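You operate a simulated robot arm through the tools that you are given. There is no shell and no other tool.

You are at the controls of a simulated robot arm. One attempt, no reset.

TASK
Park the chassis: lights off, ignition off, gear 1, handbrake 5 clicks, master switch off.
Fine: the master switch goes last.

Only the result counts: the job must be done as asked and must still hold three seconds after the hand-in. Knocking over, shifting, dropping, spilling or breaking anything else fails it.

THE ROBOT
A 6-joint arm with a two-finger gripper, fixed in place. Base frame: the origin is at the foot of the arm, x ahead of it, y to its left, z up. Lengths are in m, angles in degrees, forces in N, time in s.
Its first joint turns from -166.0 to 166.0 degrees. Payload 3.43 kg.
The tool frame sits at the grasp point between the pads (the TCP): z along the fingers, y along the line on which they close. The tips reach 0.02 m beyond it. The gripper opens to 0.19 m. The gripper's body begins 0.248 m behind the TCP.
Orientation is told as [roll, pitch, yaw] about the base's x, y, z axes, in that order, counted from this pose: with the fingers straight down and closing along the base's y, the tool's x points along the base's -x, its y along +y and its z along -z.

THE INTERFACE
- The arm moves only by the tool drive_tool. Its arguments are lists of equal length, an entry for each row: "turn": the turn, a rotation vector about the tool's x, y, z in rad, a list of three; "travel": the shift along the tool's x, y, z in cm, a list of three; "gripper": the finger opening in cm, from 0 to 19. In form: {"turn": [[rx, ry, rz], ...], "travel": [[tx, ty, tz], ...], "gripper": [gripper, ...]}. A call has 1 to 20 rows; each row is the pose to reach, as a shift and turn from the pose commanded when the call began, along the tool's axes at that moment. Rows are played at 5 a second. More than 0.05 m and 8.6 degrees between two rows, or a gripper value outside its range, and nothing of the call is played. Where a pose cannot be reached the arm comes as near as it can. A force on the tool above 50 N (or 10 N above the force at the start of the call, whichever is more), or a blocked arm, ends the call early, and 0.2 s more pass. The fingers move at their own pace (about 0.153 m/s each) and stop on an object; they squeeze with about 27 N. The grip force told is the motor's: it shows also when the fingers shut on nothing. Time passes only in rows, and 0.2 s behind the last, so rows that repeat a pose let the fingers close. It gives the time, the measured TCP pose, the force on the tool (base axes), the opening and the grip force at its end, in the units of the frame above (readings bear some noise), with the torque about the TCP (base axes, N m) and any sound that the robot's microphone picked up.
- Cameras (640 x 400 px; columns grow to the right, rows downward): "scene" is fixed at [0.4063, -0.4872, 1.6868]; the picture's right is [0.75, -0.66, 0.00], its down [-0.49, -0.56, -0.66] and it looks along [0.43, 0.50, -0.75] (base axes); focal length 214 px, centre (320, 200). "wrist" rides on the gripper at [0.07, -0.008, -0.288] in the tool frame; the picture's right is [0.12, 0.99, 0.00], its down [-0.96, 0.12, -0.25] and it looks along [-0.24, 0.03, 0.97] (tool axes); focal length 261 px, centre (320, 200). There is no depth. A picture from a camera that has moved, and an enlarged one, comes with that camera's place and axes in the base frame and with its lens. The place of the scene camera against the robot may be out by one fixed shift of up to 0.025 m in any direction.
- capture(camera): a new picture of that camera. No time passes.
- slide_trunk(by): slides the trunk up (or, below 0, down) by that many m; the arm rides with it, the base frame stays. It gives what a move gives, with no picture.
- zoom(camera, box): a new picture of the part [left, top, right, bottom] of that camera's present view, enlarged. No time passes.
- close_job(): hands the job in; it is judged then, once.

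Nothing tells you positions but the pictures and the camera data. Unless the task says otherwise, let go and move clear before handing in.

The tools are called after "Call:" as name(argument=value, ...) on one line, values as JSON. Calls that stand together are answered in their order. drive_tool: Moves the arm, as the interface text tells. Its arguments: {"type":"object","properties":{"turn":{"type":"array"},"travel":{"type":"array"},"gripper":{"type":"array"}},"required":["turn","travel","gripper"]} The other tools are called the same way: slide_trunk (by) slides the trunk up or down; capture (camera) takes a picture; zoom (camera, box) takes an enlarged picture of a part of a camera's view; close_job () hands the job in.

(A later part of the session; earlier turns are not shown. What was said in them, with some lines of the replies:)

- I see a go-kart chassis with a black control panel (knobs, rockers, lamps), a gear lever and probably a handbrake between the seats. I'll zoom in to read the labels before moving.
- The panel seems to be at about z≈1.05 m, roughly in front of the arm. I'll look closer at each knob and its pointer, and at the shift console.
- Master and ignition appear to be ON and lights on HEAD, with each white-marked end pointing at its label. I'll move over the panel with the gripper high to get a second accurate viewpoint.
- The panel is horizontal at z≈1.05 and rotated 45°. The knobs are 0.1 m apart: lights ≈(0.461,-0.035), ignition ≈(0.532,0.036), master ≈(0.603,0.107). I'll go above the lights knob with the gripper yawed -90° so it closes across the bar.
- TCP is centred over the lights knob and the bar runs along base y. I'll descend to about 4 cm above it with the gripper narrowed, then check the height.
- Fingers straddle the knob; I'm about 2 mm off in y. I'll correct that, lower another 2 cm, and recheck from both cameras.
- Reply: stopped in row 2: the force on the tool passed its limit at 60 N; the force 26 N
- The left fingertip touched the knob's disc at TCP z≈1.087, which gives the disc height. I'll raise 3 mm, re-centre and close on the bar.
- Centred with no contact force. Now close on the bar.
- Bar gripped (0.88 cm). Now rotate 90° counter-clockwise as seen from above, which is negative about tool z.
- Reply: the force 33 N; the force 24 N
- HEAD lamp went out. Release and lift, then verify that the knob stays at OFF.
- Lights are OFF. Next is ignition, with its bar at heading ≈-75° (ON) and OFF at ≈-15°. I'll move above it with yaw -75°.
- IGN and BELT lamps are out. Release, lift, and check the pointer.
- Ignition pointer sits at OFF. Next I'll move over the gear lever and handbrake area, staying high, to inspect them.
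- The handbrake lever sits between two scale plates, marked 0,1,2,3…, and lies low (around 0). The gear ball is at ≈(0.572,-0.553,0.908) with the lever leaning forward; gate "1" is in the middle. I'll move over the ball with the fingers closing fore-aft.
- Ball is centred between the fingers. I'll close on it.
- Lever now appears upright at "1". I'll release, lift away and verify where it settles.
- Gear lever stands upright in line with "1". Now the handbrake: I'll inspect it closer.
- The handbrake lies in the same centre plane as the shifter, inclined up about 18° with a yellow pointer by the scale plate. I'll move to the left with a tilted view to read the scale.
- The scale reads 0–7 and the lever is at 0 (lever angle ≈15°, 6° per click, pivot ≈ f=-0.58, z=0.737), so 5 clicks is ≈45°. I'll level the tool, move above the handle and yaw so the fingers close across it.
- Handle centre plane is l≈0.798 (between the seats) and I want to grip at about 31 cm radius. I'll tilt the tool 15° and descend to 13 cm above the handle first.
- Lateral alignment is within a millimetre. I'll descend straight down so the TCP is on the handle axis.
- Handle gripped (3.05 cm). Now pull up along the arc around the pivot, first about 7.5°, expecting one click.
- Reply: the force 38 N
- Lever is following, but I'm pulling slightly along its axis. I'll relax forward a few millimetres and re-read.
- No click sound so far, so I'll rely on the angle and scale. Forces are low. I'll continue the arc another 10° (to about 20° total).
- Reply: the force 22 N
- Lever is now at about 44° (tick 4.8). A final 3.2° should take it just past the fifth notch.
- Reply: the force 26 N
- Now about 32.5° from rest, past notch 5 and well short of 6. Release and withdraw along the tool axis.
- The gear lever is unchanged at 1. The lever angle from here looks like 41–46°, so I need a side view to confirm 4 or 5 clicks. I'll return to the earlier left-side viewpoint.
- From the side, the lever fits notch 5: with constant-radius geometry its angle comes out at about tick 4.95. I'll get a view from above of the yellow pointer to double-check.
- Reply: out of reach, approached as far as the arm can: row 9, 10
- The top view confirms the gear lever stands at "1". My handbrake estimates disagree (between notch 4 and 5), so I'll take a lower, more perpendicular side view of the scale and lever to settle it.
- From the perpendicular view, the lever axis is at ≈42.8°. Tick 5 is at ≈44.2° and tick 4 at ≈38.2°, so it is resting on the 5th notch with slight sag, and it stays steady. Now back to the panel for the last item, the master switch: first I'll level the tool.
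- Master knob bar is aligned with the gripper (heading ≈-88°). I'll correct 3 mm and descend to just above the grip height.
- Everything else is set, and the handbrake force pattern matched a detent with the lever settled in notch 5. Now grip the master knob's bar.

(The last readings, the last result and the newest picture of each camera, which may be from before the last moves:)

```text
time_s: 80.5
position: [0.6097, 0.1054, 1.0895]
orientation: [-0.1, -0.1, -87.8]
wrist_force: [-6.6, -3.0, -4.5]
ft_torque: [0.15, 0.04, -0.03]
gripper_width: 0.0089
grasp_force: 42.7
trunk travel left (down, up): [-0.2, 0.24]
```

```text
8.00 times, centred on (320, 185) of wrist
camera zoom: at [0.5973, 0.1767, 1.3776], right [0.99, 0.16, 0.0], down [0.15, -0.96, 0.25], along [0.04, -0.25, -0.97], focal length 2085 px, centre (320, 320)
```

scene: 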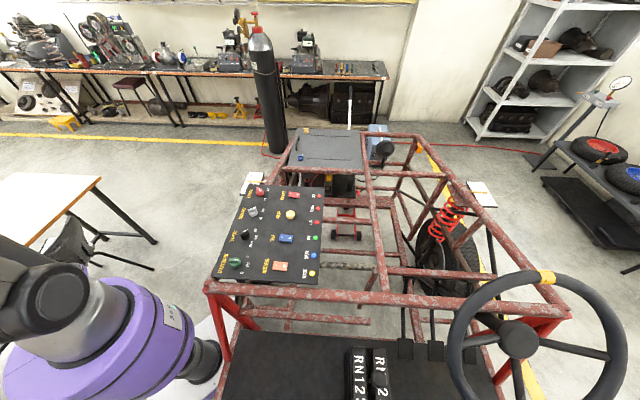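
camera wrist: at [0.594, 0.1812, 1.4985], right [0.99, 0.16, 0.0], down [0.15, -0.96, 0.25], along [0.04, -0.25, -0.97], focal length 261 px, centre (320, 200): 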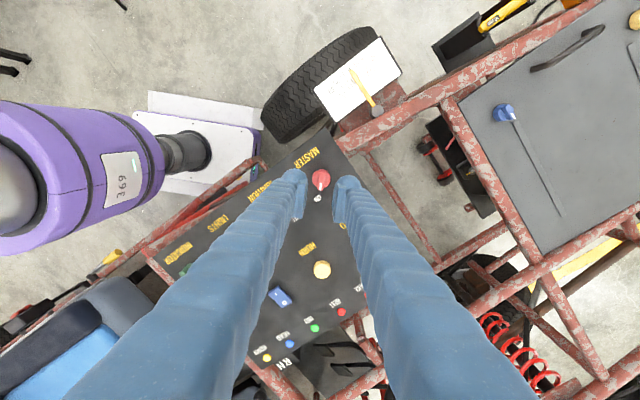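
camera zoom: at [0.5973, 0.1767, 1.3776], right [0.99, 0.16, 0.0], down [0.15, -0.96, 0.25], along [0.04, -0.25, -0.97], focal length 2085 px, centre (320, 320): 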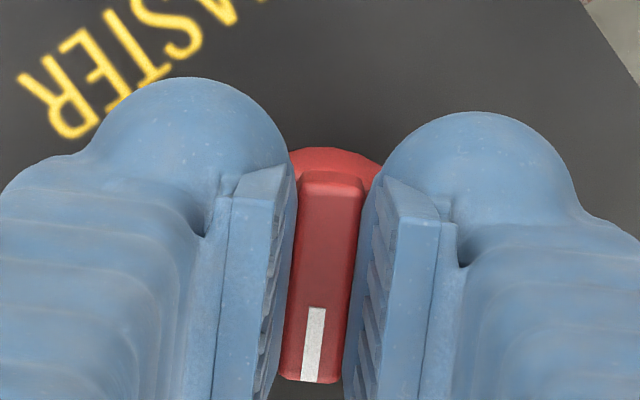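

Call:
drive_tool(turn=[[0, 0, -0.131], [0, 0, -0.262], [0, 0, -0.393], [0, 0, -0.524], [0, 0, -0.654], [0, 0, -0.785], [0, 0, -0.785]], travel=[[0, -0.05, -0.05], [0, -0.05, -0.05], [0, -0.05, -0.05], [0, -0.05, -0.05], [0, -0.05, -0.05], [0, -0.05, -0.05], [0, -0.05, -0.05]], gripper=[0.5, 0.5, 0.5, 0.5, 0.5, 0.5, 0.5])

Call:
drive_tool(turn=[[0, 0, -0.131], [0, 0, -0.262], [0, 0, -0.393], [0, 0, -0.524], [0, 0, -0.654], [0, 0, -0.77], [0, 0, -0.77]], travel=[[0, 0, -0.05], [0, 0, -0.05], [0, 0, -0.05], [0, 0, -0.05], [0, 0, -0.05], [0, 0, -0.05], [0, 0, -0.05]], gripper=[0.5, 0.5, 0.5, 0.5, 0.5, 0.5, 0.5])

Call:
zoom(camera="wrist", box=[280, 160, 360, 210])

Call:
zoom(camera="scene", box=[200, 170, 340, 290])

```text
time_s: 82.1
position: [0.6079, 0.1066, 1.0906]
orientation: [-0.1, 0.0, -42.8]
wrist_force: [-5.4, -8.2, -27.0]
ft_torque: [-0.01, 0.08, 0.01]
gripper_width: 0.0091
grasp_force: 42.4
trunk travel left (down, up): [-0.2, 0.24]
```

```text
time_s: 83.7
position: [0.6077, 0.1065, 1.0929]
orientation: [-0.1, 0.0, 1.3]
wrist_force: [-8.2, -11.7, 2.6]
ft_torque: [-0.14, -0.41, -0.15]
gripper_width: 0.0086
grasp_force: 42.3
trunk travel left (down, up): [-0.2, 0.24]
```

```text
8.00 times, centred on (320, 185) of wrist
camera zoom: at [0.538, 0.0969, 1.3798], right [-0.14, 0.99, 0.0], down [0.96, 0.14, 0.25], along [0.25, 0.03, -0.97], focal length 2085 px, centre (320, 320)
```

zoom: 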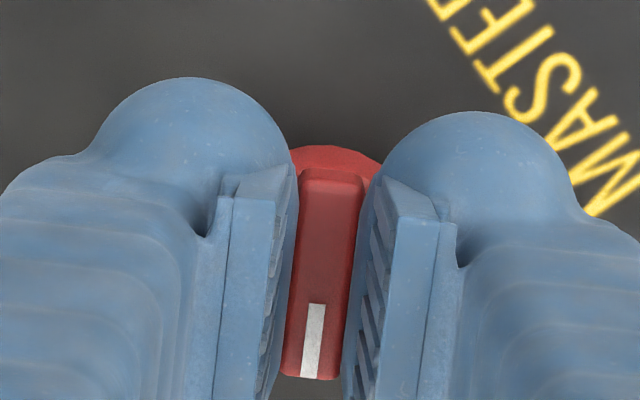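

```text
3.33 times, centred on (270, 230) of scene
camera zoom: at [0.4063, -0.4872, 1.6868], right [0.75, -0.66, 0.0], down [-0.49, -0.56, -0.66], along [0.43, 0.5, -0.75], focal length 715 px, centre (487, 100)
```

zoom: 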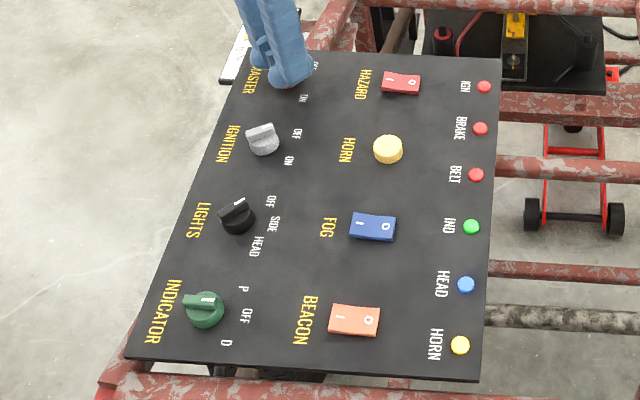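

Master knob turned to OFF. Release, lift clear and verify.

Call:
drive_tool(turn=[[0, 0, 0], [0, 0, 0], [0, 0, 0], [0, 0, 0], [0, 0, 0], [0, 0, 0], [0, 0, 0], [0, 0, 0]], travel=[[0, 0, 0], [0, 0, -0.1], [0, 0, -1], [0, 0, -4], [0, 0, -8], [0, 0, -12], [0, 0, -16], [0, 0, -16]], gripper=[2.4, 2.6, 2.6, 3, 5, 7, 7, 7])

Call:
capture(camera="wrist")

Call:
zoom(camera="scene", box=[200, 170, 340, 290])

Call:
zoom(camera="wrist", box=[270, 140, 366, 200])

```text
time_s: 85.5
position: [0.6071, 0.1072, 1.2529]
orientation: [0.0, 0.1, 1.2]
wrist_force: [1.5, -0.6, 0.2]
ft_torque: [-0.01, -0.03, -0.06]
gripper_width: 0.0699
grasp_force: 0.1
trunk travel left (down, up): [-0.2, 0.24]
```

```text
taken
camera wrist: at [0.5379, 0.0989, 1.5403], right [-0.14, 0.99, 0.0], down [0.96, 0.14, 0.25], along [0.24, 0.03, -0.97], focal length 261 px, centre (320, 200)
```

wrist: 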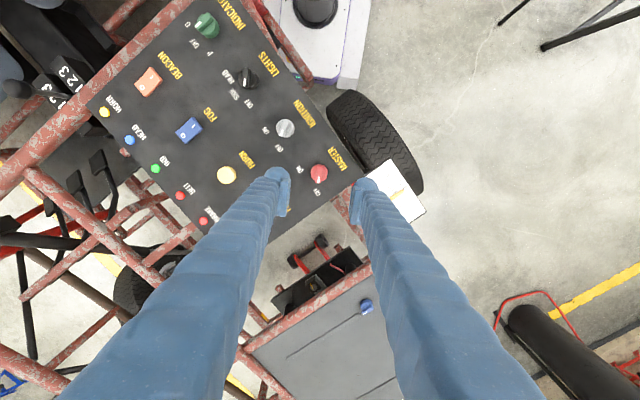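

```text
3.33 times, centred on (270, 230) of scene
camera zoom: at [0.4063, -0.4872, 1.6868], right [0.75, -0.66, 0.0], down [-0.49, -0.56, -0.66], along [0.43, 0.5, -0.75], focal length 715 px, centre (487, 100)
```

zoom: 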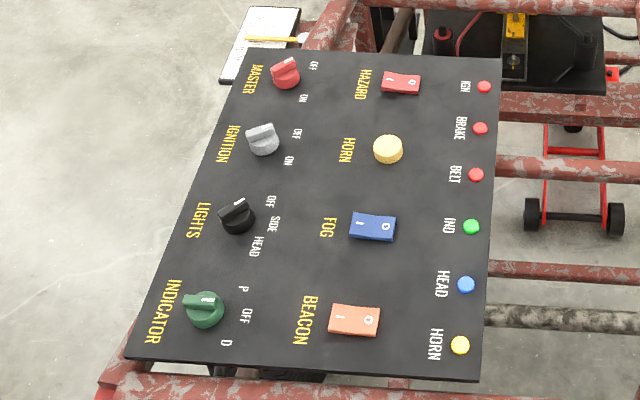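

```text
6.67 times, centred on (318, 170) of wrist
camera zoom: at [0.5379, 0.0989, 1.5403], right [-0.14, 0.99, 0.0], down [0.96, 0.14, 0.25], along [0.24, 0.03, -0.97], focal length 1738 px, centre (333, 400)
```

zoom: 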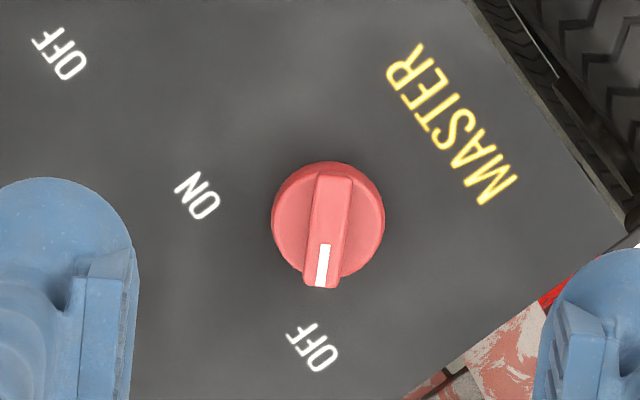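

Master pointer is at OFF. I'll check the rockers and the other knobs closely, plus the gear and handbrake from here.

Call:
zoom(camera="scene", box=[264, 205, 304, 245])

Call:
zoom(camera="scene", box=[262, 250, 302, 280])

Call:
zoom(camera="scene", box=[275, 180, 315, 205])

Call:
zoom(camera="wrist", box=[120, 50, 280, 200])

Call:
zoom(camera="scene", box=[330, 330, 442, 400])

```text
10.00 times, centred on (284, 225) of scene
camera zoom: at [0.4063, -0.4872, 1.6868], right [0.75, -0.66, 0.0], down [-0.49, -0.56, -0.66], along [0.43, 0.5, -0.75], focal length 2145 px, centre (680, -50)
```

zoom: 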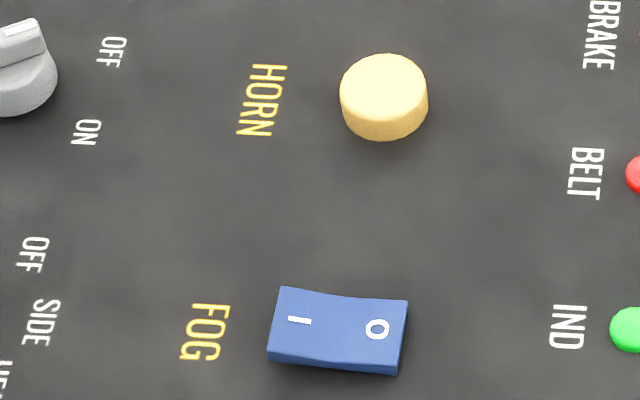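

```text
13.33 times, centred on (282, 265) of scene
camera zoom: at [0.4063, -0.4872, 1.6868], right [0.75, -0.66, 0.0], down [-0.49, -0.56, -0.66], along [0.43, 0.5, -0.75], focal length 2860 px, centre (827, -667)
```

zoom: 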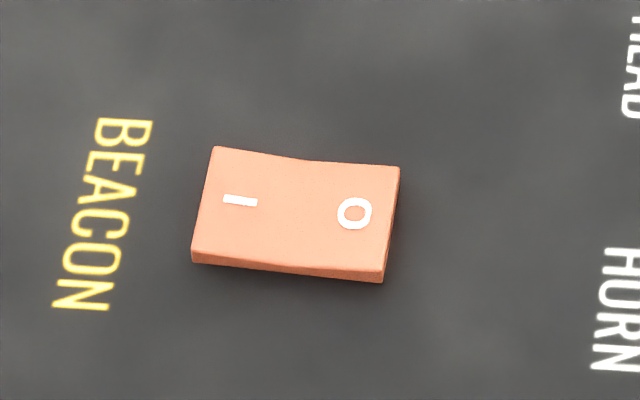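

```text
16.00 times, centred on (295, 192) of scene
camera zoom: at [0.4063, -0.4872, 1.6868], right [0.75, -0.66, 0.0], down [-0.49, -0.56, -0.66], along [0.43, 0.5, -0.75], focal length 3432 px, centre (720, 320)
```

zoom: 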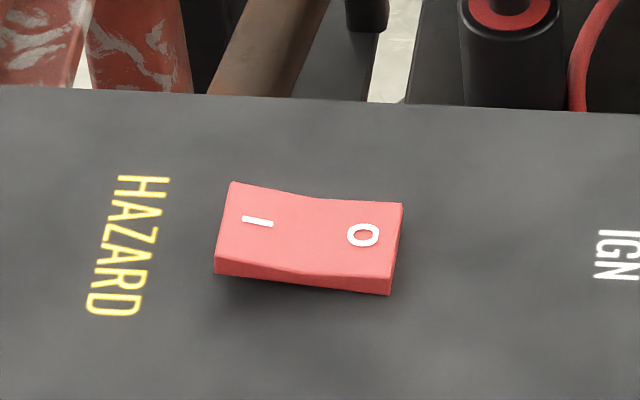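

```text
2.67 times, centred on (200, 125) of wrist
camera zoom: at [0.5379, 0.0989, 1.5403], right [-0.14, 0.99, 0.0], down [0.96, 0.14, 0.25], along [0.24, 0.03, -0.97], focal length 695 px, centre (640, 400)
```

zoom: 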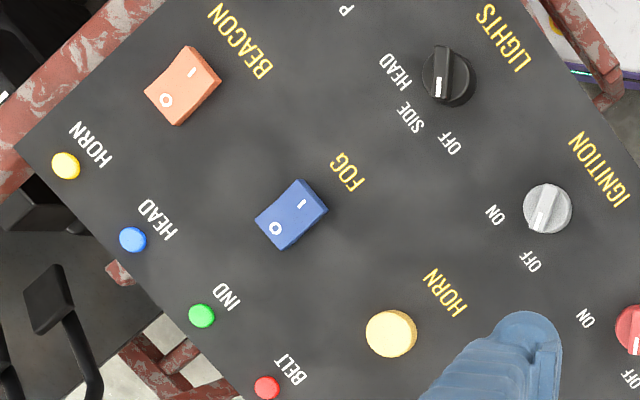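

```text
5.71 times, centred on (386, 365) of scene
camera zoom: at [0.4063, -0.4872, 1.6868], right [0.75, -0.66, 0.0], down [-0.49, -0.56, -0.66], along [0.43, 0.5, -0.75], focal length 1226 px, centre (-57, -743)
```

zoom: 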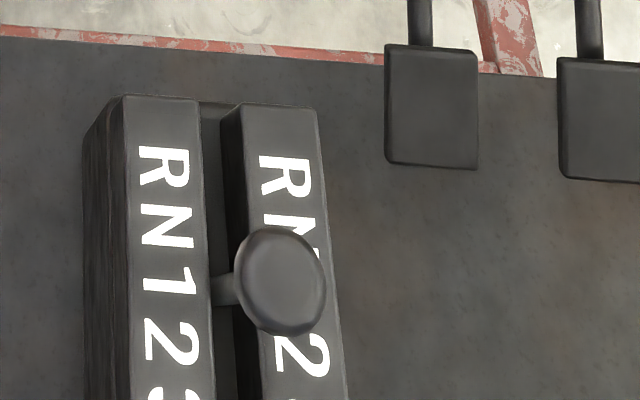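

All checks agree:
- **Lights, ignition and master:** all at OFF, with master turned last.
- **Gear:** lever stands at 1.
- **Handbrake:** rests on the fifth notch.
- **Rockers and indicator:** look untouched.

The gripper is open and well clear, so I'm handing in.

Call:
close_job()

```text
The job is handed in.
```

I've parked the chassis and handed in the job. I'm confident in every setting except the handbrake, where the notch is my best reading rather than a certain one.

| Item | State at hand-in | How I checked it |
|---|---|---|
| Lights | OFF | Pointer at OFF, HEAD lamp out |
| Ignition | OFF | Pointer at OFF, IGN and BELT lamps out |
| Gear | 1 | Lever upright and lined up with the "1" label after I let go |
| Handbrake | 5 clicks (best reading) | Scale and lever angle from several camera views |
| Master switch | OFF, turned last | Pointer at OFF |

**Handbrake:** the microphone picked up no clicks, so I couldn't count them. After release the lever dropped a few degrees, then held still in every later view. It sits slightly below mark 5, at about 4.8 on the scale. My measurements ran from about 4.2 to 4.9; the closest side view gave 4.6 to 4.8. The pull forces fit a lever settled in notch 5, so I took it as five and turned the master switch off.

While lining up on the lights knob, one fingertip pressed on it hard enough to trip the force stop (60 N). I saw no damage, and the knob turned normally afterwards. The horn, rocker switches and indicator look unchanged, and the gripper was open and clear at hand-in.
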